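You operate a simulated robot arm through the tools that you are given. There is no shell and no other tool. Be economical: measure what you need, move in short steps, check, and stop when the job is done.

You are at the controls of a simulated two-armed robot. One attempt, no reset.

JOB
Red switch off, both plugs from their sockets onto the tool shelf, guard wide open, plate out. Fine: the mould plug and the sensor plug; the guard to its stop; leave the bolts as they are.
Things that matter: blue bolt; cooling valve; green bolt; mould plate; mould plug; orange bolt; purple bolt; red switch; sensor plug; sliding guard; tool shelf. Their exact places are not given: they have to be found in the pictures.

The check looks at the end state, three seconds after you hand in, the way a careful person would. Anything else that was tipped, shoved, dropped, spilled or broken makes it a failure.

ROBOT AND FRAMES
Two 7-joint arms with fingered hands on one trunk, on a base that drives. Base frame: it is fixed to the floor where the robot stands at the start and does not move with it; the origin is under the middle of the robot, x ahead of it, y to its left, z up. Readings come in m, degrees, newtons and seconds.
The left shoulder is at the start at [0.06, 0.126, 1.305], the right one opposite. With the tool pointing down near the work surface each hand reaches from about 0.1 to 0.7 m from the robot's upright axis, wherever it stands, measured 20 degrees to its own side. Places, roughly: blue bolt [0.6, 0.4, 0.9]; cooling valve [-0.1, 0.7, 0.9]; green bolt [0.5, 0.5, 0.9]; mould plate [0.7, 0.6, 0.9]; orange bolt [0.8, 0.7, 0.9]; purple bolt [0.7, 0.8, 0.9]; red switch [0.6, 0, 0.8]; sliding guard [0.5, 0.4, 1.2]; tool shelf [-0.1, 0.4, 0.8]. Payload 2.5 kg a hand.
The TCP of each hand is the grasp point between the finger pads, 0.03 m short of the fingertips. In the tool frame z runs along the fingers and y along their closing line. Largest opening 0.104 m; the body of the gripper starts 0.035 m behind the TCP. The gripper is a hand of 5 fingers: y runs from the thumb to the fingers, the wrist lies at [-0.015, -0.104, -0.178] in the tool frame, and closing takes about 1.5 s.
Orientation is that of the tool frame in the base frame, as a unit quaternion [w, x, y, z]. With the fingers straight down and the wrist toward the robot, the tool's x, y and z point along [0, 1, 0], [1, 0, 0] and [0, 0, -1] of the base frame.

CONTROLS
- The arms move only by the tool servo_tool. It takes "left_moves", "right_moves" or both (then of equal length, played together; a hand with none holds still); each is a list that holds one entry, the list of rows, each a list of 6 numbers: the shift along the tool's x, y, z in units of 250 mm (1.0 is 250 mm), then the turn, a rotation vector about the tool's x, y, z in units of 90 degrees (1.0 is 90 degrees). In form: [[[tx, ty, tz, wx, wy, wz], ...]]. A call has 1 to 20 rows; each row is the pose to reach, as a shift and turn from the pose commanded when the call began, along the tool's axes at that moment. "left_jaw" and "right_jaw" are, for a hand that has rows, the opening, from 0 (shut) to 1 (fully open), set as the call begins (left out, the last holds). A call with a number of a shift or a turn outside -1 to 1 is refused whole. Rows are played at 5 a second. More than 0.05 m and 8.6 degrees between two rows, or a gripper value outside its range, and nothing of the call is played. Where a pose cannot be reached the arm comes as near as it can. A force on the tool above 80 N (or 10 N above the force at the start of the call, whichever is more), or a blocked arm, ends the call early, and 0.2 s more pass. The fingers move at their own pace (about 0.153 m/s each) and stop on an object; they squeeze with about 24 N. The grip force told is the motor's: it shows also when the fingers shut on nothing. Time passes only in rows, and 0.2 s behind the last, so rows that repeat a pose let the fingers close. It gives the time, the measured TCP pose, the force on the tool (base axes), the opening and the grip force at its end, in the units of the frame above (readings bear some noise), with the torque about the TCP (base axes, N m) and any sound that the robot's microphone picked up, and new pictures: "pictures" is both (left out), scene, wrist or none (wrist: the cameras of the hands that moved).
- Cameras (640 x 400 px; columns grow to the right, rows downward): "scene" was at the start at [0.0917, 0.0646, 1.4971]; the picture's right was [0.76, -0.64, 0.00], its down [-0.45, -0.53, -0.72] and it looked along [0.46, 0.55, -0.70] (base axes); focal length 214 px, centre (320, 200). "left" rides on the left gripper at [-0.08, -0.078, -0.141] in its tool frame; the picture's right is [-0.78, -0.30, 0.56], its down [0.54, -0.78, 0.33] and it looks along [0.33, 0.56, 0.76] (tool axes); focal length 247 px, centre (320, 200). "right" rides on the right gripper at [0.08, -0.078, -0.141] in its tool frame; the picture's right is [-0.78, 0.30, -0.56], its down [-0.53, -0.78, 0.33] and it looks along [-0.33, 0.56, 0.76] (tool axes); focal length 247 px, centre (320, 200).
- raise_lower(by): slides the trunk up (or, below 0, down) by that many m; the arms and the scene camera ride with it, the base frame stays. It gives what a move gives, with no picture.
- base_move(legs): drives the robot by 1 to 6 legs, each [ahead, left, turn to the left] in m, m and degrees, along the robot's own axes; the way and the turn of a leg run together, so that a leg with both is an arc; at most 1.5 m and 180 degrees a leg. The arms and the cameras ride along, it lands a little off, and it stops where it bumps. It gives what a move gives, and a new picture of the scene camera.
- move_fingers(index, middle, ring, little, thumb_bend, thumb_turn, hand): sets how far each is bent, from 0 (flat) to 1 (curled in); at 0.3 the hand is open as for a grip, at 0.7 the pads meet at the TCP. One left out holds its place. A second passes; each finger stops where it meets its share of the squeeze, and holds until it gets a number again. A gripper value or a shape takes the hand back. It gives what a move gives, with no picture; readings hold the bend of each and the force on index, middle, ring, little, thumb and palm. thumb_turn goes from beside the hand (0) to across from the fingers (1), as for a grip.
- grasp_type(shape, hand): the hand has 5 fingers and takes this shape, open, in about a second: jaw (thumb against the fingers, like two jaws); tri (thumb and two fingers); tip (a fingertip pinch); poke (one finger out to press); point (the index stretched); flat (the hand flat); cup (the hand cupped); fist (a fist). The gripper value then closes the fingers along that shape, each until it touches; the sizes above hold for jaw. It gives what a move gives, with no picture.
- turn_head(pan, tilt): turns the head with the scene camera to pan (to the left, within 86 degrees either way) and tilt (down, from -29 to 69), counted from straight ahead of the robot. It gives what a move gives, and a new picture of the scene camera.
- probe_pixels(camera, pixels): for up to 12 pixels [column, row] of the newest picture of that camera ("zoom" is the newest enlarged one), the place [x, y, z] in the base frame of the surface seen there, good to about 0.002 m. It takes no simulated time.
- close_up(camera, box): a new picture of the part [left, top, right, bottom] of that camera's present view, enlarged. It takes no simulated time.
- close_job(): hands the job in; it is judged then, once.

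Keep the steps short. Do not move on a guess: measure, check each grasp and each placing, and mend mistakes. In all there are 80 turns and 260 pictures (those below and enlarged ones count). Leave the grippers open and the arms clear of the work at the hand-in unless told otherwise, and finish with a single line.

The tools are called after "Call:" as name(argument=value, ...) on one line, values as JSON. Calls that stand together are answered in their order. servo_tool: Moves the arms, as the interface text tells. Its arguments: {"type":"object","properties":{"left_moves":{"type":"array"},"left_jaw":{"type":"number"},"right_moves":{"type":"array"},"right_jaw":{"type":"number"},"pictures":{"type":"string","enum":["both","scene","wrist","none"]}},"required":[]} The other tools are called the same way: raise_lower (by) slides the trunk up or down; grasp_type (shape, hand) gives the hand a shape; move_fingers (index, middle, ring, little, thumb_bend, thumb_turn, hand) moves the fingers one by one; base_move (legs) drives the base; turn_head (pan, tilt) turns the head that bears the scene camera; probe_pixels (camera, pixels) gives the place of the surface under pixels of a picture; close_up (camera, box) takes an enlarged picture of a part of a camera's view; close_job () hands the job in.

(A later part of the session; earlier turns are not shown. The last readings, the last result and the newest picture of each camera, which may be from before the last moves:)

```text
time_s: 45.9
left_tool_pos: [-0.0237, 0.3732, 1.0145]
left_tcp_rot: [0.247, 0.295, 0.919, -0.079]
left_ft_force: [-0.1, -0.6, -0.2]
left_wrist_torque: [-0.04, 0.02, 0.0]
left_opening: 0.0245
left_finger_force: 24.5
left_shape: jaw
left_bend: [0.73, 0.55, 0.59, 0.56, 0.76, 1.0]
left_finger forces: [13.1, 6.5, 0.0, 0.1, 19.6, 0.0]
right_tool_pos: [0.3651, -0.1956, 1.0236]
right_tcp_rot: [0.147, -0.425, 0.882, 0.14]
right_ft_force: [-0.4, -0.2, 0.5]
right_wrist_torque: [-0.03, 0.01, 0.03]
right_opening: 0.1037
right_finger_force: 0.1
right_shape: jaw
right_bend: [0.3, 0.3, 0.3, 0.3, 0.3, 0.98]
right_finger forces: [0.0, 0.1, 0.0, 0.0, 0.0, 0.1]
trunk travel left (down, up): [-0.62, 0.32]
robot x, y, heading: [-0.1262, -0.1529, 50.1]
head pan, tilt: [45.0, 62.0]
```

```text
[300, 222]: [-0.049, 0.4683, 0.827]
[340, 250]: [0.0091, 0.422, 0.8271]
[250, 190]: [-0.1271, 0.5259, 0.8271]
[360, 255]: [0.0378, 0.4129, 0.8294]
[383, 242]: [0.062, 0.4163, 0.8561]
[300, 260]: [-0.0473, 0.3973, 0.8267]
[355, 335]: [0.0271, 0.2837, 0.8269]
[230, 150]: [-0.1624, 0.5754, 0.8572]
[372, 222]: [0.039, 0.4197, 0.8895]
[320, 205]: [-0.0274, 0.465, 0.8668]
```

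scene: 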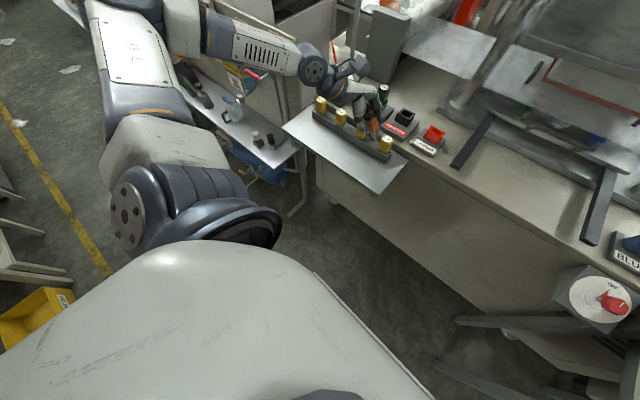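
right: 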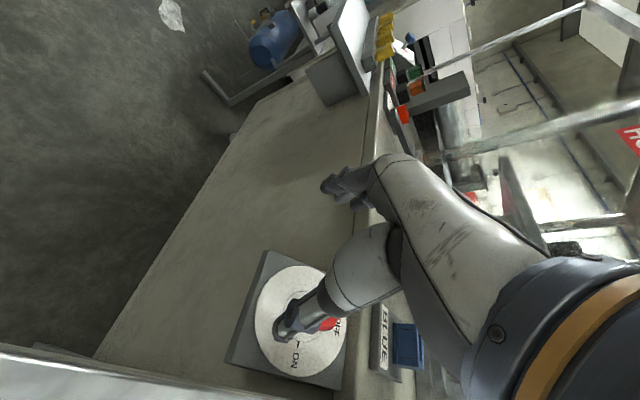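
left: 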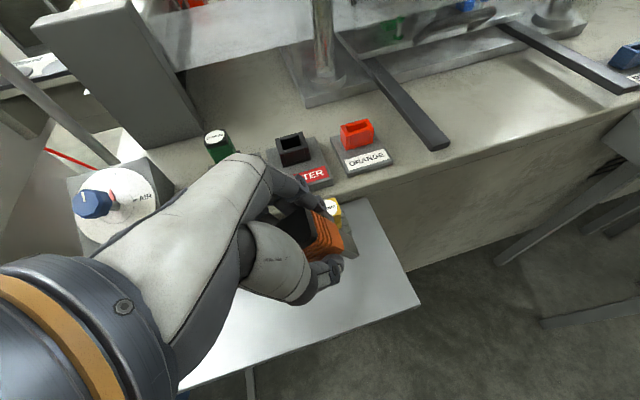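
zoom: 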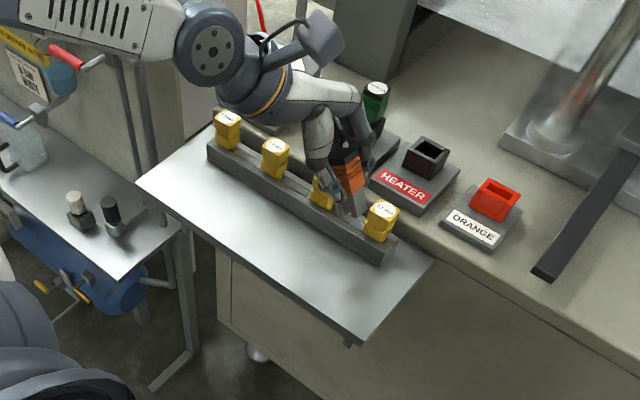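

Strip is free from f≈0.245 to 0.356, the plug is at 0.288. I lower 0.115 m.

Call:
servo_tool(left_moves=[[[0.06, 0, 0.1, 0, 0, 0], [0.12, 0, 0.2, 0, 0, 0], [0.18, 0, 0.3, 0, 0, 0], [0.23, 0, 0.397, 0, 0, 0], [0.23, 0, 0.397, 0, 0, 0]]], pictures="wrist")

Call:
close_up(camera="scene", box=[300, 70, 440, 200])

```text
time_s: 47.1
left_tool_pos: [-0.0262, 0.373, 0.903]
left_tcp_rot: [0.245, 0.296, 0.92, -0.08]
left_ft_force: [-0.4, 0.2, -0.4]
left_wrist_torque: [-0.01, -0.01, 0.02]
left_opening: 0.0243
left_finger_force: 24.3
left_shape: jaw
left_bend: [0.73, 0.55, 0.59, 0.56, 0.76, 1.0]
left_finger forces: [13.2, 6.7, 0.1, 0.1, 19.8, 0.1]
left hand out of reach, approached as far as the arm can: row 3, 4, 5
right_tool_pos: [0.3645, -0.1956, 1.0239]
right_tcp_rot: [0.148, -0.425, 0.882, 0.14]
right_ft_force: [0.1, -0.2, -0.3]
right_wrist_torque: [-0.04, -0.02, 0.01]
right_opening: 0.1036
right_finger_force: 0.0
right_shape: jaw
right_bend: [0.3, 0.3, 0.3, 0.3, 0.3, 0.98]
right_finger forces: [0.0, 0.1, 0.0, 0.0, 0.1, 0.1]
trunk travel left (down, up): [-0.62, 0.32]
robot x, y, heading: [-0.1292, -0.1564, 50.3]
head pan, tilt: [45.0, 62.0]
```

left: 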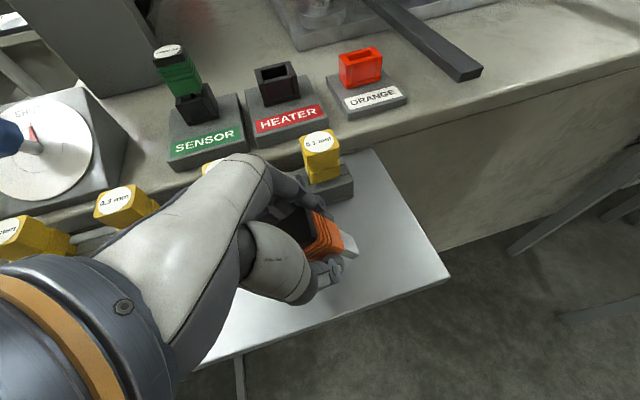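

```text
3.08 times, centred on (370, 135) of scene
```

zoom: 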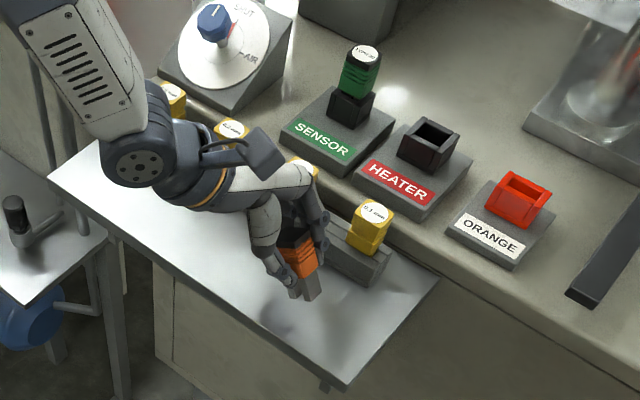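

The plug's tip is about 2 cm above the shelf at the arm's limit, so I lower the trunk by 2 cm.

Call:
raise_lower(by=-0.02)

Call:
close_up(camera="left", box=[230, 170, 410, 330])

Call:
close_up(camera="scene", box=[300, 70, 440, 200])

```text
time_s: 47.7
left_tool_pos: [-0.0255, 0.3733, 0.885]
left_tcp_rot: [0.247, 0.296, 0.919, -0.078]
left_ft_force: [-0.8, 0.0, 6.4]
left_wrist_torque: [0.01, -0.11, -0.01]
left_opening: 0.025
left_finger_force: 23.9
left_shape: jaw
left_bend: [0.73, 0.55, 0.59, 0.56, 0.76, 1.0]
left_finger forces: [13.6, 6.9, 0.0, 0.0, 21.1, 0.0]
right_tool_pos: [0.3643, -0.1964, 1.0038]
right_tcp_rot: [0.149, -0.424, 0.882, 0.14]
right_ft_force: [-0.6, -0.8, 0.2]
right_wrist_torque: [-0.02, 0.02, 0.01]
right_opening: 0.104
right_finger_force: 0.0
right_shape: jaw
right_bend: [0.3, 0.3, 0.3, 0.3, 0.3, 0.98]
right_finger forces: [0.0, 0.1, 0.0, 0.0, 0.1, 0.1]
trunk travel left (down, up): [-0.6, 0.34]
robot x, y, heading: [-0.127, -0.1552, 50.3]
head pan, tilt: [45.0, 62.0]
```

```text
2.50 times, centred on (320, 250) of left
```

zoom: 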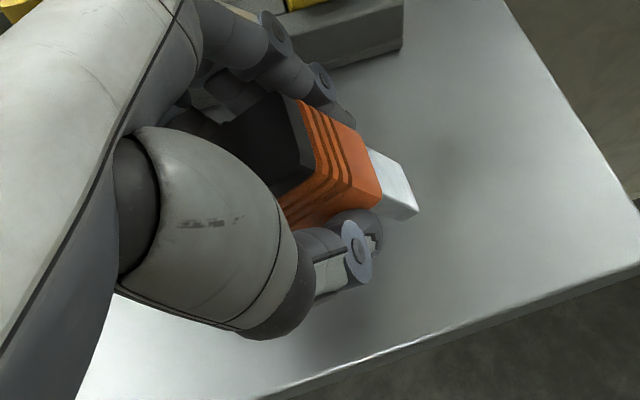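

```text
3.08 times, centred on (370, 135) of scene
```

zoom: 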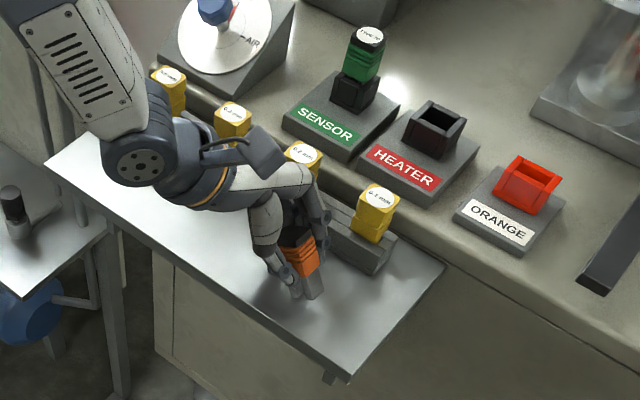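

The plug touches the shelf (6 N). I open the fingers halfway so that it lies down without reaching the rack.

Call:
servo_tool(left_moves=[[[0, 0, 0, 0, 0, 0], [0, 0, 0, 0, 0, 0], [0, 0, 0, 0, 0, 0], [0, 0, 0, 0, 0, 0], [0, 0, 0, 0, 0, 0]]], left_jaw=0.5, pictures="wrist")

Call:
close_up(camera="scene", box=[300, 70, 440, 200])

```text
time_s: 48.9
left_tool_pos: [-0.0265, 0.3732, 0.8832]
left_tcp_rot: [0.245, 0.297, 0.92, -0.078]
left_ft_force: [-0.3, 0.1, -0.3]
left_wrist_torque: [-0.02, -0.02, -0.03]
left_opening: 0.0515
left_finger_force: 0.1
left_shape: jaw
left_bend: [0.74, 0.45, 0.41, 0.41, 0.7, 1.0]
left_finger forces: [0.0, 0.0, 0.1, 0.0, 0.0, 0.1]
right_tool_pos: [0.3643, -0.1953, 1.0045]
right_tcp_rot: [0.148, -0.424, 0.882, 0.141]
right_ft_force: [0.4, -0.2, -0.5]
right_wrist_torque: [0.01, 0.01, 0.01]
right_opening: 0.1037
right_finger_force: 0.1
right_shape: jaw
right_bend: [0.3, 0.3, 0.3, 0.3, 0.3, 0.98]
right_finger forces: [0.0, 0.1, 0.0, 0.1, 0.0, 0.0]
trunk travel left (down, up): [-0.6, 0.34]
robot x, y, heading: [-0.1304, -0.1521, 50.3]
head pan, tilt: [45.0, 62.0]
```

left: 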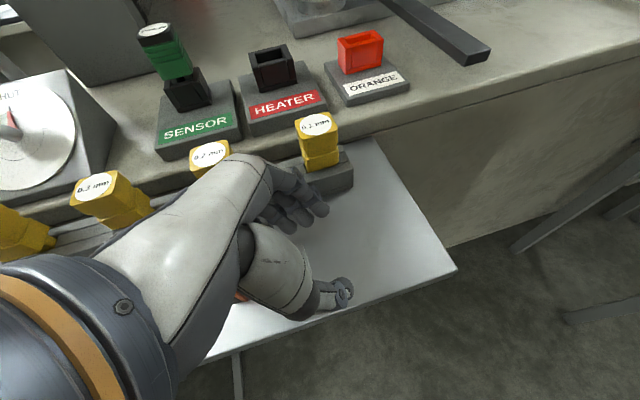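

```text
3.08 times, centred on (370, 135) of scene
```

zoom: 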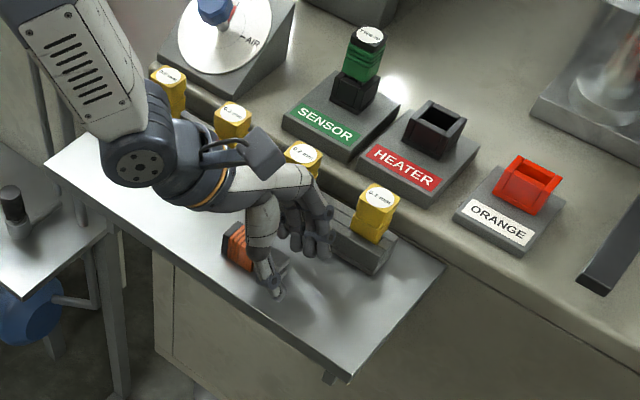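

The plug fell over to the left and lies on the shelf. I raise the trunk 0.1 m, clear of it.

Call:
raise_lower(by=0.1)

Call:
close_up(camera="scene", box=[260, 80, 440, 220])

Call:
close_up(camera="left", box=[100, 20, 440, 380])

```text
time_s: 50.3
left_tool_pos: [-0.027, 0.3724, 0.9841]
left_tcp_rot: [0.245, 0.297, 0.92, -0.08]
left_ft_force: [-0.6, -0.7, 0.0]
left_wrist_torque: [0.01, 0.03, 0.04]
left_opening: 0.0516
left_finger_force: 0.1
left_shape: jaw
left_bend: [0.74, 0.45, 0.41, 0.41, 0.7, 1.0]
left_finger forces: [0.1, 0.1, 0.0, 0.0, 0.0, 0.0]
right_tool_pos: [0.3645, -0.1959, 1.1034]
right_tcp_rot: [0.147, -0.425, 0.882, 0.141]
right_ft_force: [0.0, -0.1, -0.5]
right_wrist_torque: [0.01, -0.01, 0.01]
right_opening: 0.1039
right_finger_force: 0.2
right_shape: jaw
right_bend: [0.3, 0.3, 0.3, 0.3, 0.3, 0.98]
right_finger forces: [0.0, 0.1, 0.1, 0.0, 0.0, 0.0]
trunk travel left (down, up): [-0.7, 0.24]
robot x, y, heading: [-0.1268, -0.1544, 50.4]
head pan, tilt: [45.0, 62.0]
```

```text
2.86 times, centred on (350, 150) of scene
```

zoom: 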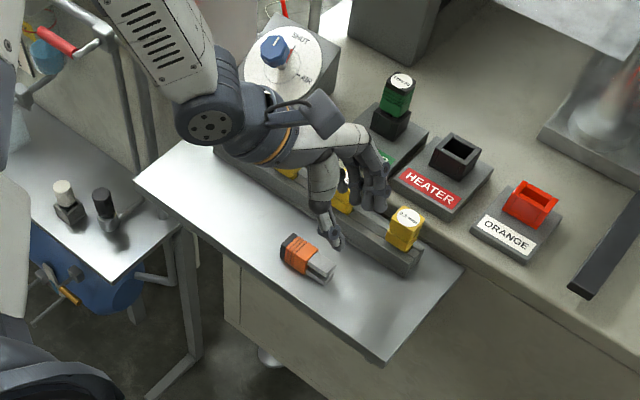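

```text
1.11 times, centred on (270, 200) of left
```

zoom: 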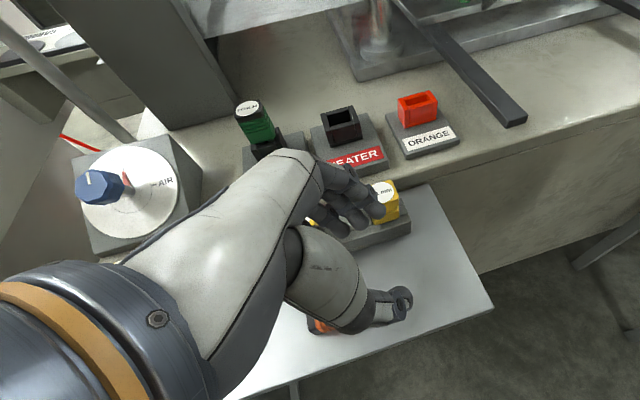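

The mould plug lies flat on the shelf. Next the sensor plug: I raise the hand 0.12 m, turn it straight down and open it.

Call:
servo_tool(left_moves=[[[-0.06, 0, -0.104, 0, 0.083, 0], [-0.12, 0, -0.207, 0, 0.167, 0], [-0.18, 0, -0.31, 0, 0.25, 0], [-0.24, 0, -0.414, 0, 0.333, 0], [-0.24, 0, -0.414, 0, 0.333, 0]]], left_jaw=1, pictures="none")

Call:
base_move(legs=[[0.17, 0, 0]])

```text
time_s: 51.5
left_tool_pos: [-0.0972, 0.4123, 1.0803]
left_tcp_rot: [0.003, 0.31, 0.951, 0.0]
left_ft_force: [0.5, 0.4, -0.5]
left_wrist_torque: [-0.01, -0.02, 0.01]
left_opening: 0.1038
left_finger_force: 0.1
left_shape: jaw
left_bend: [0.3, 0.3, 0.3, 0.3, 0.3, 0.98]
left_finger forces: [0.0, 0.1, 0.0, 0.0, 0.0, 0.0]
left hand out of reach, approached as far as the arm can: row 3, 4, 5
right_tool_pos: [0.3646, -0.1954, 1.1035]
right_tcp_rot: [0.147, -0.424, 0.882, 0.141]
right_ft_force: [0.4, 0.6, 0.2]
right_wrist_torque: [-0.01, 0.02, 0.0]
right_opening: 0.1039
right_finger_force: 0.0
right_shape: jaw
right_bend: [0.3, 0.3, 0.3, 0.3, 0.3, 0.98]
right_finger forces: [0.0, 0.0, 0.0, 0.0, 0.0, 0.1]
trunk travel left (down, up): [-0.7, 0.24]
robot x, y, heading: [-0.1264, -0.1548, 50.4]
head pan, tilt: [45.0, 62.0]
```

```text
time_s: 52.9
left_tool_pos: [0.0127, 0.5438, 1.0809]
left_tcp_rot: [0.004, 0.31, 0.951, -0.001]
left_ft_force: [-0.2, -0.1, -0.2]
left_wrist_torque: [-0.01, 0.01, -0.01]
left_opening: 0.1037
left_finger_force: 0.1
left_shape: jaw
left_bend: [0.3, 0.3, 0.3, 0.3, 0.3, 0.98]
left_finger forces: [0.0, 0.1, 0.1, 0.1, 0.1, 0.1]
right_tool_pos: [0.4736, -0.063, 1.1041]
right_tcp_rot: [0.147, -0.425, 0.882, 0.14]
right_ft_force: [-0.2, -0.3, -0.5]
right_wrist_torque: [-0.05, 0.01, -0.02]
right_opening: 0.1035
right_finger_force: 0.1
right_shape: jaw
right_bend: [0.3, 0.3, 0.3, 0.3, 0.3, 0.98]
right_finger forces: [0.0, 0.0, 0.1, 0.0, 0.1, 0.0]
trunk travel left (down, up): [-0.7, 0.24]
robot x, y, heading: [-0.022, -0.0266, 50.6]
head pan, tilt: [45.0, 62.0]
```

scene: 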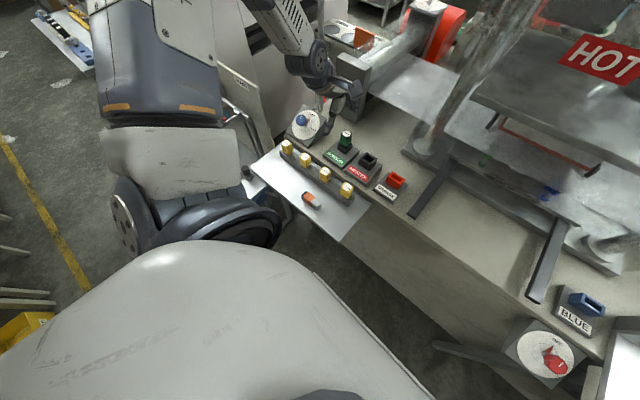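

The left hand is near the sensor plug. I shift it above the plug's top.

Call:
servo_tool(left_moves=[[[0.023, 0.124, 0, 0, 0, 0], [0.046, 0.248, 0, 0, 0, 0], [0.046, 0.248, 0, 0, 0, 0]]], pictures="wrist")

Call:
close_up(camera="scene", box=[300, 100, 400, 180])

```text
time_s: 53.7
left_tool_pos: [0.0393, 0.5991, 1.0802]
left_tcp_rot: [0.005, 0.309, 0.951, 0.0]
left_ft_force: [0.2, 0.2, 0.5]
left_wrist_torque: [-0.01, -0.01, -0.02]
left_opening: 0.1037
left_finger_force: 0.1
left_shape: jaw
left_bend: [0.3, 0.3, 0.3, 0.3, 0.3, 0.98]
left_finger forces: [0.0, 0.0, 0.0, 0.0, 0.1, 0.0]
right_tool_pos: [0.4736, -0.0641, 1.1035]
right_tcp_rot: [0.147, -0.425, 0.882, 0.141]
right_ft_force: [0.1, -0.1, -1.0]
right_wrist_torque: [0.02, -0.02, 0.04]
right_opening: 0.1038
right_finger_force: 0.1
right_shape: jaw
right_bend: [0.3, 0.3, 0.3, 0.3, 0.3, 0.98]
right_finger forces: [0.1, 0.0, 0.0, 0.0, 0.0, 0.0]
trunk travel left (down, up): [-0.7, 0.24]
robot x, y, heading: [-0.0184, -0.0268, 50.2]
head pan, tilt: [45.0, 62.0]
```

left: 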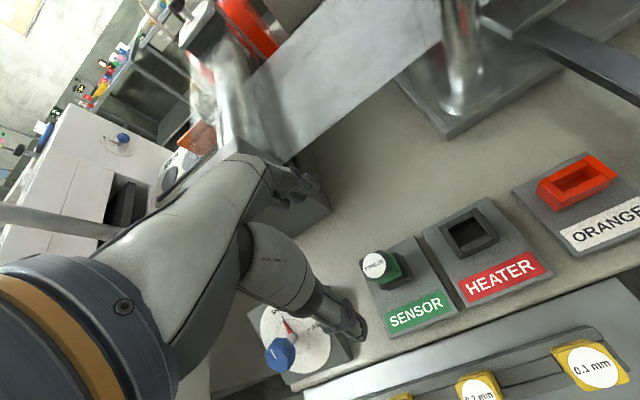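

```text
5.00 times, centred on (350, 140) of scene
```

zoom: 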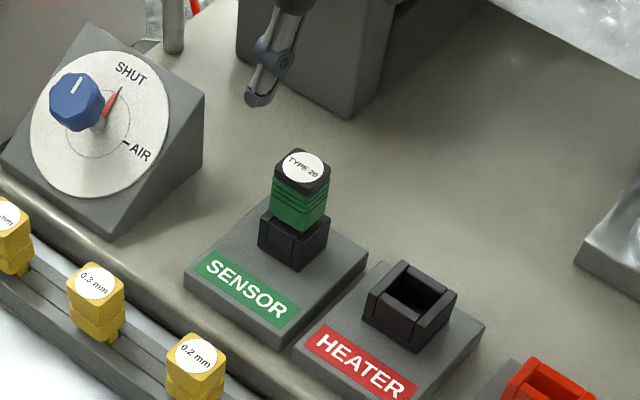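

I check the grey block's distance behind the plug and refine the plug's top.

Call:
probe_pixels(camera="zoom", pixels=[[340, 105], [355, 60], [320, 60], [380, 40], [250, 30], [302, 165], [302, 150], [302, 180], [282, 163], [322, 168]])

Call:
probe_pixels(camera="left", pixels=[[374, 267], [385, 262], [300, 190], [320, 215], [310, 230], [270, 225], [330, 205]])

```text
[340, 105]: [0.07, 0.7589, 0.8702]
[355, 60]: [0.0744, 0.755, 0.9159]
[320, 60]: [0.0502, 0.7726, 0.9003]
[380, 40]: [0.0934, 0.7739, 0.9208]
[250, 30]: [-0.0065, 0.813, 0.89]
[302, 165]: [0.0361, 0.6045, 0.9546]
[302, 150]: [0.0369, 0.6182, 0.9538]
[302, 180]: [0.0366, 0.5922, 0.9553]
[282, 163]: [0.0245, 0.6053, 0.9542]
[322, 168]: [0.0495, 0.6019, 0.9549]
```

```text
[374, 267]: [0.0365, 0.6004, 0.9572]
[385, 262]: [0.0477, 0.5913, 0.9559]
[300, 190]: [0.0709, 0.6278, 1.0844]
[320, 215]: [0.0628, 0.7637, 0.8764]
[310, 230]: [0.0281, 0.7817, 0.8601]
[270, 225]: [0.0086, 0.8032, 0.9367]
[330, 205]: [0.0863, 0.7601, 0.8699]
```

The gap to the block is 0.145 m, ample. I lower the trunk 0.1 m, then the last 4 cm with the arm.

Call:
raise_lower(by=-0.1)

Call:
servo_tool(left_moves=[[[0.012, 0.004, 0.06, 0, 0, 0], [0.012, 0.004, 0.12, 0, 0, 0], [0.012, 0.004, 0.165, 0, 0, 0], [0.012, 0.004, 0.165, 0, 0, 0]]], pictures="wrist")

Call:
close_up(camera="scene", box=[280, 50, 420, 170])

```text
time_s: 55.1
left_tool_pos: [0.0403, 0.5998, 0.9816]
left_tcp_rot: [0.004, 0.31, 0.951, 0.001]
left_ft_force: [0.7, 0.2, -0.6]
left_wrist_torque: [0.05, -0.01, 0.02]
left_opening: 0.1039
left_finger_force: 0.1
left_shape: jaw
left_bend: [0.3, 0.3, 0.3, 0.3, 0.3, 0.98]
left_finger forces: [0.1, 0.1, 0.0, 0.1, 0.0, 0.0]
right_tool_pos: [0.4742, -0.0631, 1.0039]
right_tcp_rot: [0.147, -0.425, 0.882, 0.141]
right_ft_force: [0.0, 0.0, -0.2]
right_wrist_torque: [0.01, 0.0, 0.01]
right_opening: 0.1037
right_finger_force: 0.1
right_shape: jaw
right_bend: [0.3, 0.3, 0.3, 0.3, 0.3, 0.98]
right_finger forces: [0.0, 0.0, 0.0, 0.0, 0.1, 0.0]
trunk travel left (down, up): [-0.6, 0.34]
robot x, y, heading: [-0.0204, -0.0241, 50.3]
head pan, tilt: [45.0, 62.0]
```

```text
time_s: 56.1
left_tool_pos: [0.0384, 0.6011, 0.9398]
left_tcp_rot: [0.005, 0.31, 0.951, 0.0]
left_ft_force: [-0.1, -0.3, 0.3]
left_wrist_torque: [0.0, -0.01, -0.03]
left_opening: 0.1039
left_finger_force: 0.0
left_shape: jaw
left_bend: [0.3, 0.3, 0.3, 0.3, 0.3, 0.98]
left_finger forces: [0.0, 0.0, 0.0, 0.0, 0.1, 0.0]
right_tool_pos: [0.4729, -0.0636, 1.0038]
right_tcp_rot: [0.146, -0.425, 0.882, 0.14]
right_ft_force: [0.1, -0.1, -0.2]
right_wrist_torque: [-0.01, 0.01, 0.03]
right_opening: 0.104
right_finger_force: 0.1
right_shape: jaw
right_bend: [0.3, 0.3, 0.3, 0.3, 0.3, 0.98]
right_finger forces: [0.0, 0.1, 0.0, 0.1, 0.1, 0.0]
trunk travel left (down, up): [-0.6, 0.34]
robot x, y, heading: [-0.0207, -0.0229, 50.5]
head pan, tilt: [45.0, 62.0]
```

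left: 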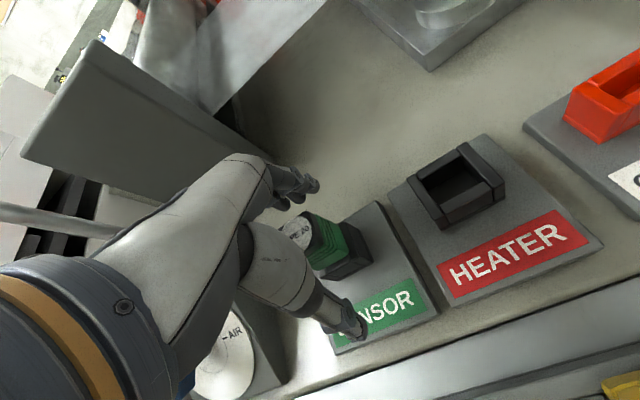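

```text
3.33 times, centred on (350, 110) of scene
```

zoom: 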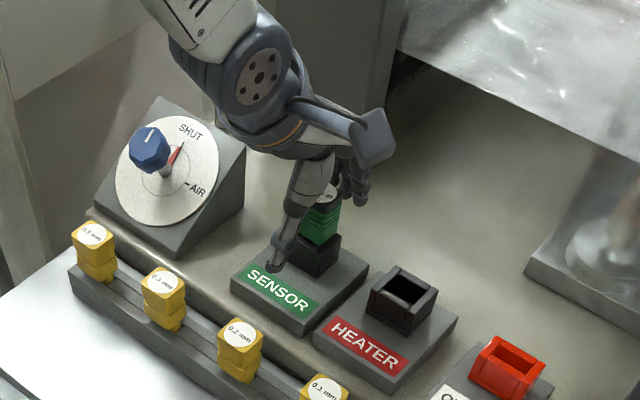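

Same picture as with the first plug. I close and then lift straight up.

Call:
servo_tool(left_moves=[[[0, 0, 0, 0, 0, 0], [0, 0, 0, 0, 0, 0], [0, 0, 0, 0, 0, 0], [0, 0, 0, 0, 0, 0], [0, 0, 0, 0, 0, 0], [0, 0, 0, 0, 0, 0], [0, 0, 0, 0, 0, 0], [0, 0, 0, 0, 0, 0]]], left_jaw=0, pictures="none")

Call:
servo_tool(left_moves=[[[0, 0, -0.04, 0, 0, 0], [0, 0, -0.08, 0, 0, 0], [0, 0, -0.12, 0, 0, 0], [0, 0, -0.18, 0, 0, 0], [0, 0, -0.28, 0, 0, 0], [0, 0, -0.4, 0, 0, 0], [0, 0, -0.4, 0, 0, 0]]], pictures="wrist")

Call:
close_up(camera="scene", box=[280, 30, 420, 150])

```text
time_s: 57.9
left_tool_pos: [0.0375, 0.6013, 0.9402]
left_tcp_rot: [0.003, 0.31, 0.951, 0.0]
left_ft_force: [-2.2, -2.4, 1.1]
left_wrist_torque: [0.02, -0.04, 0.0]
left_opening: 0.0226
left_finger_force: 23.9
left_shape: jaw
left_bend: [0.73, 0.57, 0.63, 0.61, 0.74, 1.0]
left_finger forces: [11.5, 9.0, 0.0, 0.0, 20.9, 0.0]
right_tool_pos: [0.4742, -0.0635, 1.0055]
right_tcp_rot: [0.148, -0.425, 0.882, 0.142]
right_ft_force: [0.4, -0.5, 0.6]
right_wrist_torque: [0.05, 0.03, 0.01]
right_opening: 0.1039
right_finger_force: 0.0
right_shape: jaw
right_bend: [0.3, 0.3, 0.3, 0.3, 0.3, 0.98]
right_finger forces: [0.1, 0.0, 0.1, 0.0, 0.1, 0.0]
trunk travel left (down, up): [-0.6, 0.34]
robot x, y, heading: [-0.0171, -0.0227, 50.4]
head pan, tilt: [45.0, 62.0]
```

```text
time_s: 59.5
left_tool_pos: [0.0365, 0.6029, 1.0399]
left_tcp_rot: [0.003, 0.31, 0.951, -0.001]
left_ft_force: [0.0, -0.4, -0.8]
left_wrist_torque: [0.0, 0.02, 0.04]
left_opening: 0.022
left_finger_force: 23.9
left_shape: jaw
left_bend: [0.73, 0.57, 0.63, 0.61, 0.75, 1.0]
left_finger forces: [13.8, 7.9, 0.1, 0.0, 21.5, 0.0]
right_tool_pos: [0.4742, -0.0637, 1.0044]
right_tcp_rot: [0.146, -0.425, 0.882, 0.141]
right_ft_force: [-1.2, 0.0, -0.2]
right_wrist_torque: [-0.03, 0.01, -0.03]
right_opening: 0.1035
right_finger_force: 0.1
right_shape: jaw
right_bend: [0.3, 0.3, 0.3, 0.3, 0.3, 0.98]
right_finger forces: [0.0, 0.1, 0.0, 0.0, 0.0, 0.0]
trunk travel left (down, up): [-0.6, 0.34]
robot x, y, heading: [-0.0187, -0.0261, 50.3]
head pan, tilt: [45.0, 62.0]
```

left: 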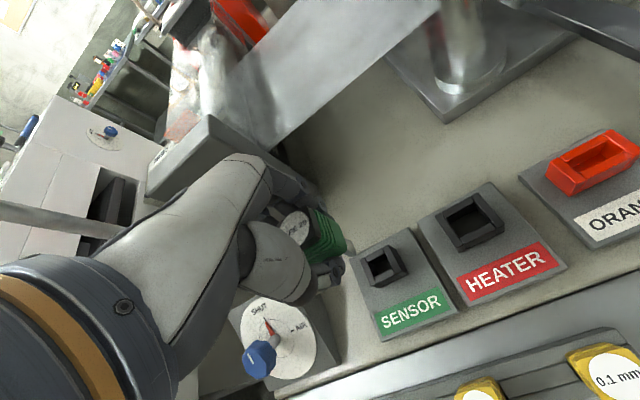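

```text
3.33 times, centred on (350, 90) of scene
```

zoom: 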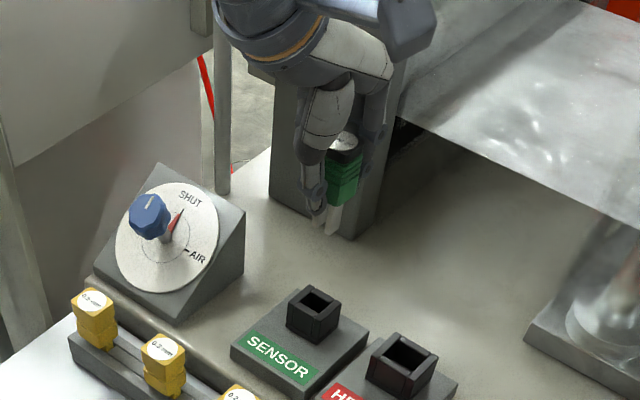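

The sensor plug is out, socket empty. I back the robot off 0.18 m as before, then shift and tilt the hand over the left part of the strip.

Call:
base_move(legs=[[-0.18, 0, 0]])

Call:
servo_tool(left_moves=[[[0.065, -0.04, 0, 0, -0.083, 0], [0.13, -0.08, 0, 0, -0.167, 0], [0.19, -0.12, 0, 0, -0.25, 0], [0.256, -0.16, 0, 0, -0.333, 0], [0.256, -0.16, 0, 0, -0.333, 0]]], pictures="wrist")

Call:
close_up(camera="scene", box=[220, 50, 420, 200])

```text
time_s: 61.0
left_tool_pos: [-0.0786, 0.4633, 1.0392]
left_tcp_rot: [0.004, 0.309, 0.951, 0.001]
left_ft_force: [-0.3, 0.0, -0.5]
left_wrist_torque: [0.02, 0.0, -0.04]
left_opening: 0.0219
left_finger_force: 24.3
left_shape: jaw
left_bend: [0.73, 0.57, 0.63, 0.61, 0.75, 1.0]
left_finger forces: [13.8, 8.0, 0.0, 0.1, 21.5, 0.1]
right_tool_pos: [0.358, -0.2031, 1.0055]
right_tcp_rot: [0.147, -0.425, 0.882, 0.141]
right_ft_force: [0.2, 0.0, 0.4]
right_wrist_torque: [0.02, -0.01, -0.01]
right_opening: 0.1038
right_finger_force: 0.2
right_shape: jaw
right_bend: [0.3, 0.3, 0.3, 0.3, 0.3, 0.98]
right_finger forces: [0.1, 0.0, 0.1, 0.0, 0.0, 0.0]
trunk travel left (down, up): [-0.6, 0.34]
robot x, y, heading: [-0.1304, -0.1628, 50.4]
head pan, tilt: [45.0, 62.0]
```

scene: 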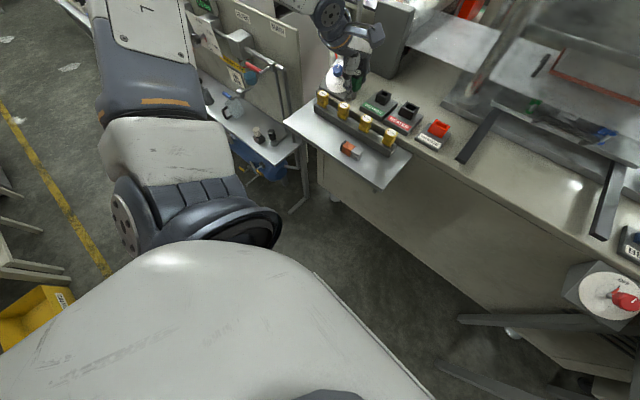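

```text
time_s: 62.2
left_tool_pos: [-0.1545, 0.468, 1.0375]
left_tcp_rot: [0.25, 0.299, 0.918, -0.08]
left_ft_force: [0.2, 0.2, -1.3]
left_wrist_torque: [0.01, -0.01, 0.02]
left_opening: 0.0218
left_finger_force: 23.8
left_shape: jaw
left_bend: [0.73, 0.57, 0.63, 0.61, 0.75, 1.0]
left_finger forces: [13.7, 7.8, 0.1, 0.0, 21.5, 0.1]
right_tool_pos: [0.3583, -0.2022, 1.0038]
right_tcp_rot: [0.146, -0.425, 0.882, 0.14]
right_ft_force: [0.0, 0.3, 1.1]
right_wrist_torque: [-0.02, -0.02, 0.0]
right_opening: 0.104
right_finger_force: 0.0
right_shape: jaw
right_bend: [0.3, 0.3, 0.3, 0.3, 0.3, 0.98]
right_finger forces: [0.0, 0.1, 0.1, 0.0, 0.1, 0.1]
trunk travel left (down, up): [-0.6, 0.34]
robot x, y, heading: [-0.1356, -0.1587, 50.5]
head pan, tilt: [45.0, 62.0]
```

left: 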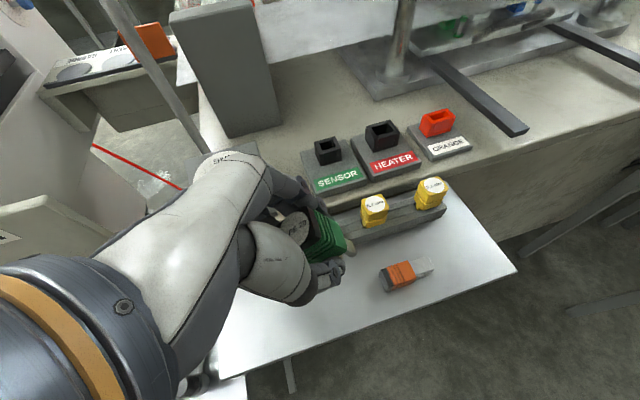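

```text
2.67 times, centred on (320, 125) of scene
```

zoom: 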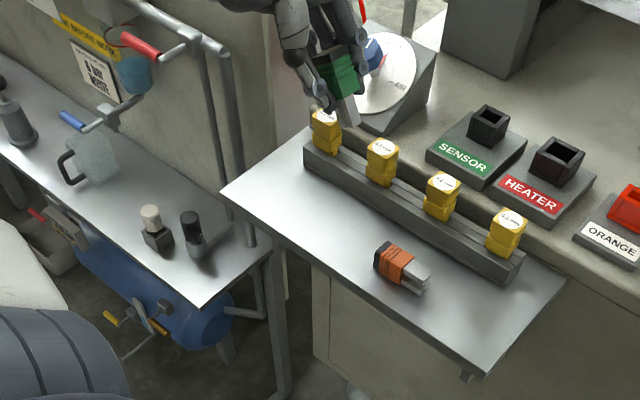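

Good: TCP is over the strip (f=0.289) and left of the first plug. I check the poles at the left before lowering.

Call:
probe_pixels(camera="zoom", pixels=[[235, 150], [222, 60], [185, 25], [210, 40], [380, 265], [425, 290], [325, 118], [255, 10]])

Call:
turn_head(pan=50, tilt=45)

```text
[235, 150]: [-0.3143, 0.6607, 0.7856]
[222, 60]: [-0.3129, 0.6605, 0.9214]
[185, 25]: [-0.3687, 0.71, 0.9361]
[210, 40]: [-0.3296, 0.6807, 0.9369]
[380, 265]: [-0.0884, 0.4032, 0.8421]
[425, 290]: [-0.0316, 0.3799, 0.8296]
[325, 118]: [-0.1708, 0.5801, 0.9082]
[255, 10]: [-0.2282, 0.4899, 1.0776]
```

```text
time_s: 63.0
left_tool_pos: [-0.1541, 0.4683, 1.0388]
left_tcp_rot: [0.249, 0.299, 0.918, -0.08]
left_ft_force: [0.1, -0.3, -0.8]
left_wrist_torque: [0.01, -0.01, 0.03]
left_opening: 0.0223
left_finger_force: 24.3
left_shape: jaw
left_bend: [0.73, 0.57, 0.63, 0.61, 0.75, 1.0]
left_finger forces: [13.7, 7.8, 0.1, 0.1, 21.5, 0.0]
right_tool_pos: [0.3589, -0.2032, 1.0036]
right_tcp_rot: [0.146, -0.424, 0.883, 0.14]
right_ft_force: [0.0, -0.3, -0.2]
right_wrist_torque: [0.01, -0.01, -0.01]
right_opening: 0.1039
right_finger_force: 0.0
right_shape: jaw
right_bend: [0.3, 0.3, 0.3, 0.3, 0.3, 0.98]
right_finger forces: [0.1, 0.1, 0.0, 0.0, 0.1, 0.1]
trunk travel left (down, up): [-0.6, 0.34]
robot x, y, heading: [-0.1365, -0.1621, 50.5]
head pan, tilt: [50.0, 45.0]
```

scene: 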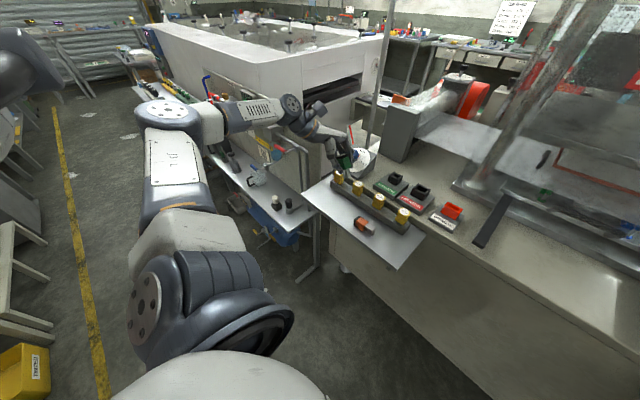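

The poles are lower and behind; the way is clear. I lower 0.12 m.

Call:
servo_tool(left_moves=[[[0.06, 0, 0.1, 0, 0, 0], [0.12, 0, 0.2, 0, 0, 0], [0.18, 0, 0.3, 0, 0, 0], [0.24, 0, 0.414, 0, 0, 0], [0.24, 0, 0.414, 0, 0, 0]]], pictures="wrist")

Call:
close_up(camera="scene", box=[270, 110, 450, 270])

```text
time_s: 64.2
left_tool_pos: [-0.157, 0.4501, 0.9371]
left_tcp_rot: [0.25, 0.299, 0.918, -0.08]
left_ft_force: [0.3, 0.7, -0.1]
left_wrist_torque: [-0.01, -0.02, 0.0]
left_opening: 0.0221
left_finger_force: 24.4
left_shape: jaw
left_bend: [0.73, 0.57, 0.63, 0.61, 0.75, 1.0]
left_finger forces: [13.7, 7.8, 0.0, 0.0, 21.4, 0.1]
left hand out of reach, approached as far as the arm can: row 3, 4, 5
right_tool_pos: [0.3588, -0.2031, 1.0047]
right_tcp_rot: [0.147, -0.425, 0.882, 0.14]
right_ft_force: [-0.5, -0.1, 0.6]
right_wrist_torque: [-0.01, -0.03, 0.01]
right_opening: 0.1039
right_finger_force: 0.1
right_shape: jaw
right_bend: [0.3, 0.3, 0.3, 0.3, 0.3, 0.98]
right_finger forces: [0.1, 0.0, 0.0, 0.0, 0.1, 0.0]
trunk travel left (down, up): [-0.6, 0.34]
robot x, y, heading: [-0.1377, -0.1611, 50.5]
head pan, tilt: [50.0, 45.0]
```

left: 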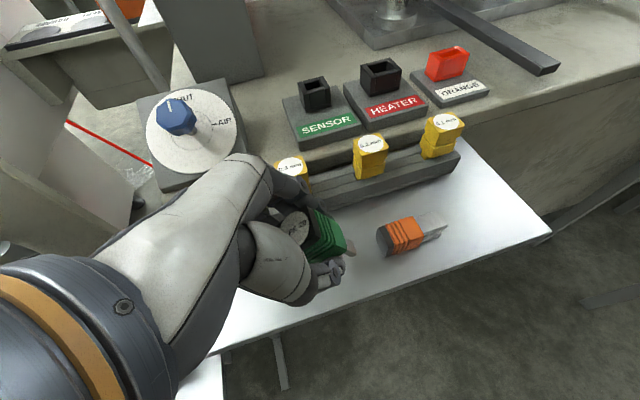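

```text
2.50 times, centred on (360, 190) of scene
```

zoom: 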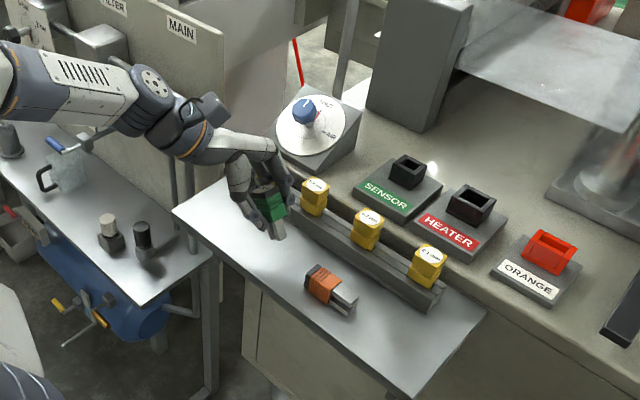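

The arm stopped at its limit 0.057 m above contact. I lower the trunk 0.045 m and shift the plug 14 mm inward from the shelf edge.

Call:
raise_lower(by=-0.045)

Call:
servo_tool(left_moves=[[[0, 0.03, 0, 0, 0, 0], [0, 0.056, 0, 0, 0, 0], [0, 0.056, 0, 0, 0, 0]]], pictures="wrist")

Call:
close_up(camera="scene", box=[270, 90, 450, 250])

```text
time_s: 65.0
left_tool_pos: [-0.1565, 0.4502, 0.8936]
left_tcp_rot: [0.249, 0.299, 0.918, -0.08]
left_ft_force: [0.0, 0.0, -1.0]
left_wrist_torque: [0.05, 0.0, -0.01]
left_opening: 0.0218
left_finger_force: 24.0
left_shape: jaw
left_bend: [0.73, 0.57, 0.63, 0.61, 0.75, 1.0]
left_finger forces: [13.7, 7.8, 0.1, 0.1, 21.4, 0.1]
right_tool_pos: [0.3575, -0.2035, 0.9588]
right_tcp_rot: [0.146, -0.424, 0.882, 0.141]
right_ft_force: [0.8, 0.1, -0.5]
right_wrist_torque: [-0.03, -0.02, 0.04]
right_opening: 0.1035
right_finger_force: 0.1
right_shape: jaw
right_bend: [0.3, 0.3, 0.3, 0.3, 0.3, 0.98]
right_finger forces: [0.0, 0.0, 0.0, 0.0, 0.1, 0.0]
trunk travel left (down, up): [-0.555, 0.385]
robot x, y, heading: [-0.1349, -0.1597, 50.1]
head pan, tilt: [50.0, 45.0]
```

```text
time_s: 65.8
left_tool_pos: [-0.1485, 0.455, 0.9014]
left_tcp_rot: [0.249, 0.298, 0.918, -0.08]
left_ft_force: [0.0, 0.3, -0.9]
left_wrist_torque: [-0.04, 0.02, 0.03]
left_opening: 0.0217
left_finger_force: 24.4
left_shape: jaw
left_bend: [0.73, 0.57, 0.63, 0.61, 0.75, 1.0]
left_finger forces: [13.7, 7.8, 0.0, 0.0, 21.4, 0.0]
left hand out of reach, approached as far as the arm can: row 1, 2, 3
right_tool_pos: [0.3593, -0.2028, 0.959]
right_tcp_rot: [0.148, -0.424, 0.882, 0.141]
right_ft_force: [0.4, -0.6, -0.3]
right_wrist_torque: [0.02, 0.01, -0.02]
right_opening: 0.104
right_finger_force: 0.1
right_shape: jaw
right_bend: [0.3, 0.3, 0.3, 0.3, 0.3, 0.98]
right_finger forces: [0.1, 0.0, 0.0, 0.0, 0.0, 0.1]
trunk travel left (down, up): [-0.555, 0.385]
robot x, y, heading: [-0.1316, -0.1639, 50.6]
head pan, tilt: [50.0, 45.0]
```

left: 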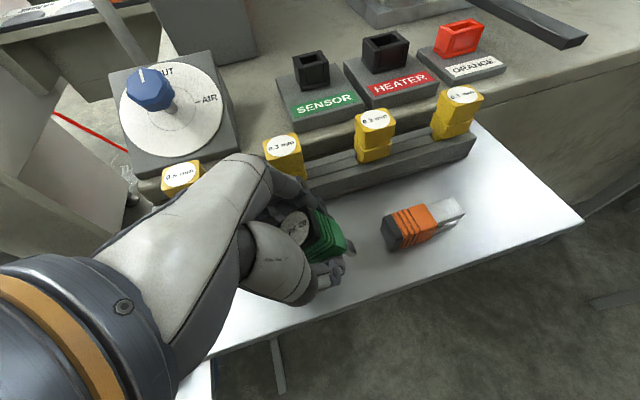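

```text
2.50 times, centred on (360, 170) of scene
```

zoom: 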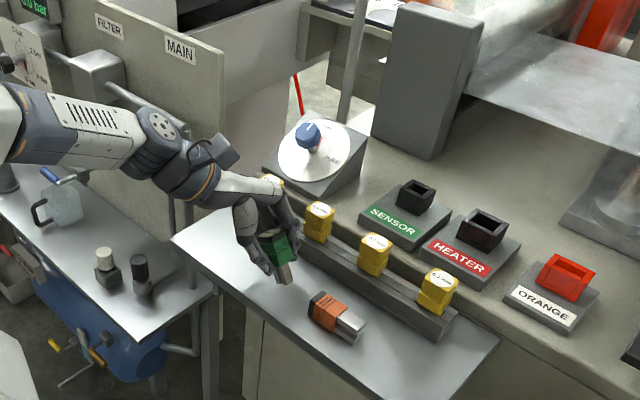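

f is now 0.28. I lower the trunk 2.3 cm for contact.

Call:
raise_lower(by=-0.022)

Call:
close_up(camera="left", box=[230, 170, 410, 330])

```text
time_s: 66.5
left_tool_pos: [-0.1483, 0.4555, 0.8776]
left_tcp_rot: [0.249, 0.299, 0.918, -0.079]
left_ft_force: [-1.7, 0.0, 4.2]
left_wrist_torque: [0.0, -0.06, 0.0]
left_opening: 0.0228
left_finger_force: 24.6
left_shape: jaw
left_bend: [0.73, 0.57, 0.63, 0.61, 0.75, 1.0]
left_finger forces: [13.2, 8.1, 0.0, 0.0, 20.0, 0.1]
right_tool_pos: [0.3588, -0.2044, 0.9371]
right_tcp_rot: [0.147, -0.424, 0.883, 0.14]
right_ft_force: [0.0, 0.1, 0.2]
right_wrist_torque: [-0.02, -0.01, -0.02]
right_opening: 0.1037
right_finger_force: 0.1
right_shape: jaw
right_bend: [0.3, 0.3, 0.3, 0.3, 0.3, 0.98]
right_finger forces: [0.1, 0.0, 0.0, 0.0, 0.1, 0.0]
trunk travel left (down, up): [-0.533, 0.407]
robot x, y, heading: [-0.135, -0.1649, 50.5]
head pan, tilt: [50.0, 45.0]
```

```text
2.50 times, centred on (320, 250) of left
```

zoom: 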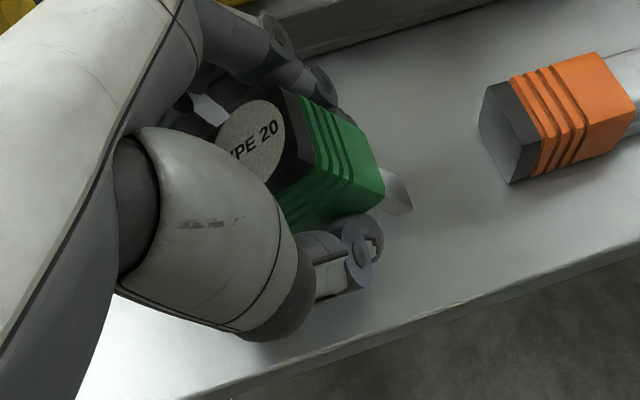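

Contact (4 N). I release with the half opening, then lift.

Call:
servo_tool(left_moves=[[[0, 0, 0, 0, 0, 0], [0, 0, 0, 0, 0, 0], [0, 0, 0, 0, 0, 0], [0, 0, 0, 0, 0, 0], [0, 0, 0, 0, 0, 0]]], left_jaw=0.5, pictures="none")

Call:
raise_lower(by=0.167)

Call:
close_up(camera="scene", box=[270, 140, 450, 280])

```text
time_s: 67.7
left_tool_pos: [-0.1496, 0.4552, 0.8776]
left_tcp_rot: [0.248, 0.299, 0.918, -0.08]
left_ft_force: [0.6, 0.0, -0.5]
left_wrist_torque: [-0.01, -0.02, -0.02]
left_opening: 0.0516
left_finger_force: 0.0
left_shape: jaw
left_bend: [0.74, 0.45, 0.41, 0.41, 0.7, 1.0]
left_finger forces: [0.1, 0.1, 0.0, 0.1, 0.0, 0.0]
right_tool_pos: [0.359, -0.2024, 0.9373]
right_tcp_rot: [0.147, -0.425, 0.882, 0.14]
right_ft_force: [0.6, 0.2, 0.3]
right_wrist_torque: [0.06, 0.01, 0.0]
right_opening: 0.1035
right_finger_force: 0.0
right_shape: jaw
right_bend: [0.3, 0.3, 0.3, 0.3, 0.3, 0.98]
right_finger forces: [0.0, 0.0, 0.1, 0.0, 0.1, 0.1]
trunk travel left (down, up): [-0.533, 0.407]
robot x, y, heading: [-0.1359, -0.1619, 50.4]
head pan, tilt: [50.0, 45.0]
```

```text
time_s: 69.6
left_tool_pos: [-0.1499, 0.4566, 1.0443]
left_tcp_rot: [0.249, 0.299, 0.918, -0.081]
left_ft_force: [0.4, 0.8, 0.4]
left_wrist_torque: [0.0, 0.03, 0.04]
left_opening: 0.0517
left_finger_force: 0.0
left_shape: jaw
left_bend: [0.74, 0.45, 0.41, 0.41, 0.7, 1.0]
left_finger forces: [0.0, 0.0, 0.1, 0.0, 0.0, 0.0]
right_tool_pos: [0.3583, -0.2026, 1.1037]
right_tcp_rot: [0.147, -0.424, 0.883, 0.141]
right_ft_force: [-0.7, 0.1, 0.6]
right_wrist_torque: [0.0, -0.02, -0.01]
right_opening: 0.1037
right_finger_force: 0.0
right_shape: jaw
right_bend: [0.3, 0.3, 0.3, 0.3, 0.3, 0.98]
right_finger forces: [0.1, 0.0, 0.0, 0.0, 0.1, 0.1]
trunk travel left (down, up): [-0.7, 0.24]
robot x, y, heading: [-0.1337, -0.1623, 50.3]
head pan, tilt: [50.0, 45.0]
```

```text
2.86 times, centred on (360, 210) of scene
```

zoom: 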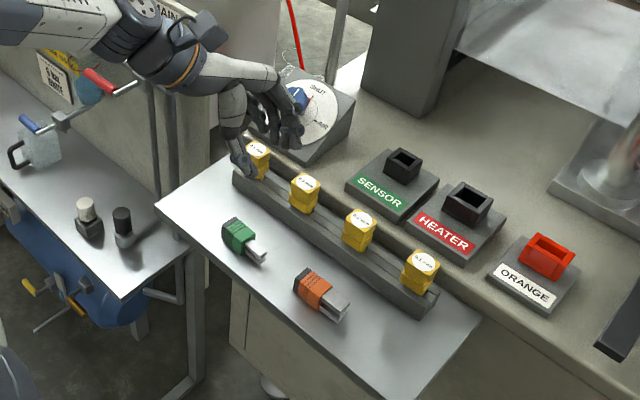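

Both plugs lie on the shelf. Now the guard: I look at its frame and handle.

Call:
turn_head(pan=0, tilt=15)

Call:
close_up(camera="scene", box=[140, 80, 500, 330])

```text
time_s: 70.8
left_tool_pos: [-0.1495, 0.4568, 1.0442]
left_tcp_rot: [0.248, 0.299, 0.918, -0.08]
left_ft_force: [0.6, 0.1, -1.0]
left_wrist_torque: [-0.05, -0.01, -0.02]
left_opening: 0.0516
left_finger_force: 0.0
left_shape: jaw
left_bend: [0.74, 0.45, 0.41, 0.41, 0.7, 1.0]
left_finger forces: [0.0, 0.1, 0.1, 0.0, 0.0, 0.1]
right_tool_pos: [0.3585, -0.2033, 1.1039]
right_tcp_rot: [0.147, -0.424, 0.882, 0.141]
right_ft_force: [0.5, -0.5, 0.0]
right_wrist_torque: [-0.03, -0.01, 0.01]
right_opening: 0.1039
right_finger_force: 0.0
right_shape: jaw
right_bend: [0.3, 0.3, 0.3, 0.3, 0.3, 0.98]
right_finger forces: [0.1, 0.0, 0.0, 0.0, 0.1, 0.0]
trunk travel left (down, up): [-0.7, 0.24]
robot x, y, heading: [-0.1361, -0.1638, 50.3]
head pan, tilt: [0.0, 15.0]
```

scene: 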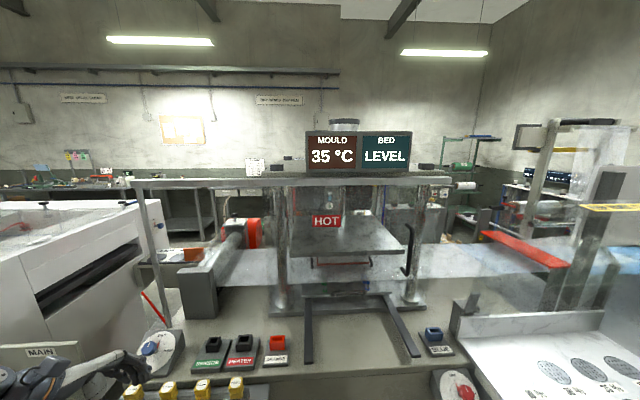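

```text
1.60 times, centred on (320, 205) of scene
```

zoom: 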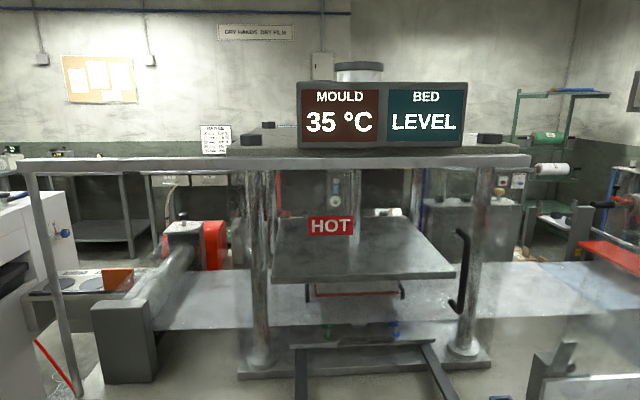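

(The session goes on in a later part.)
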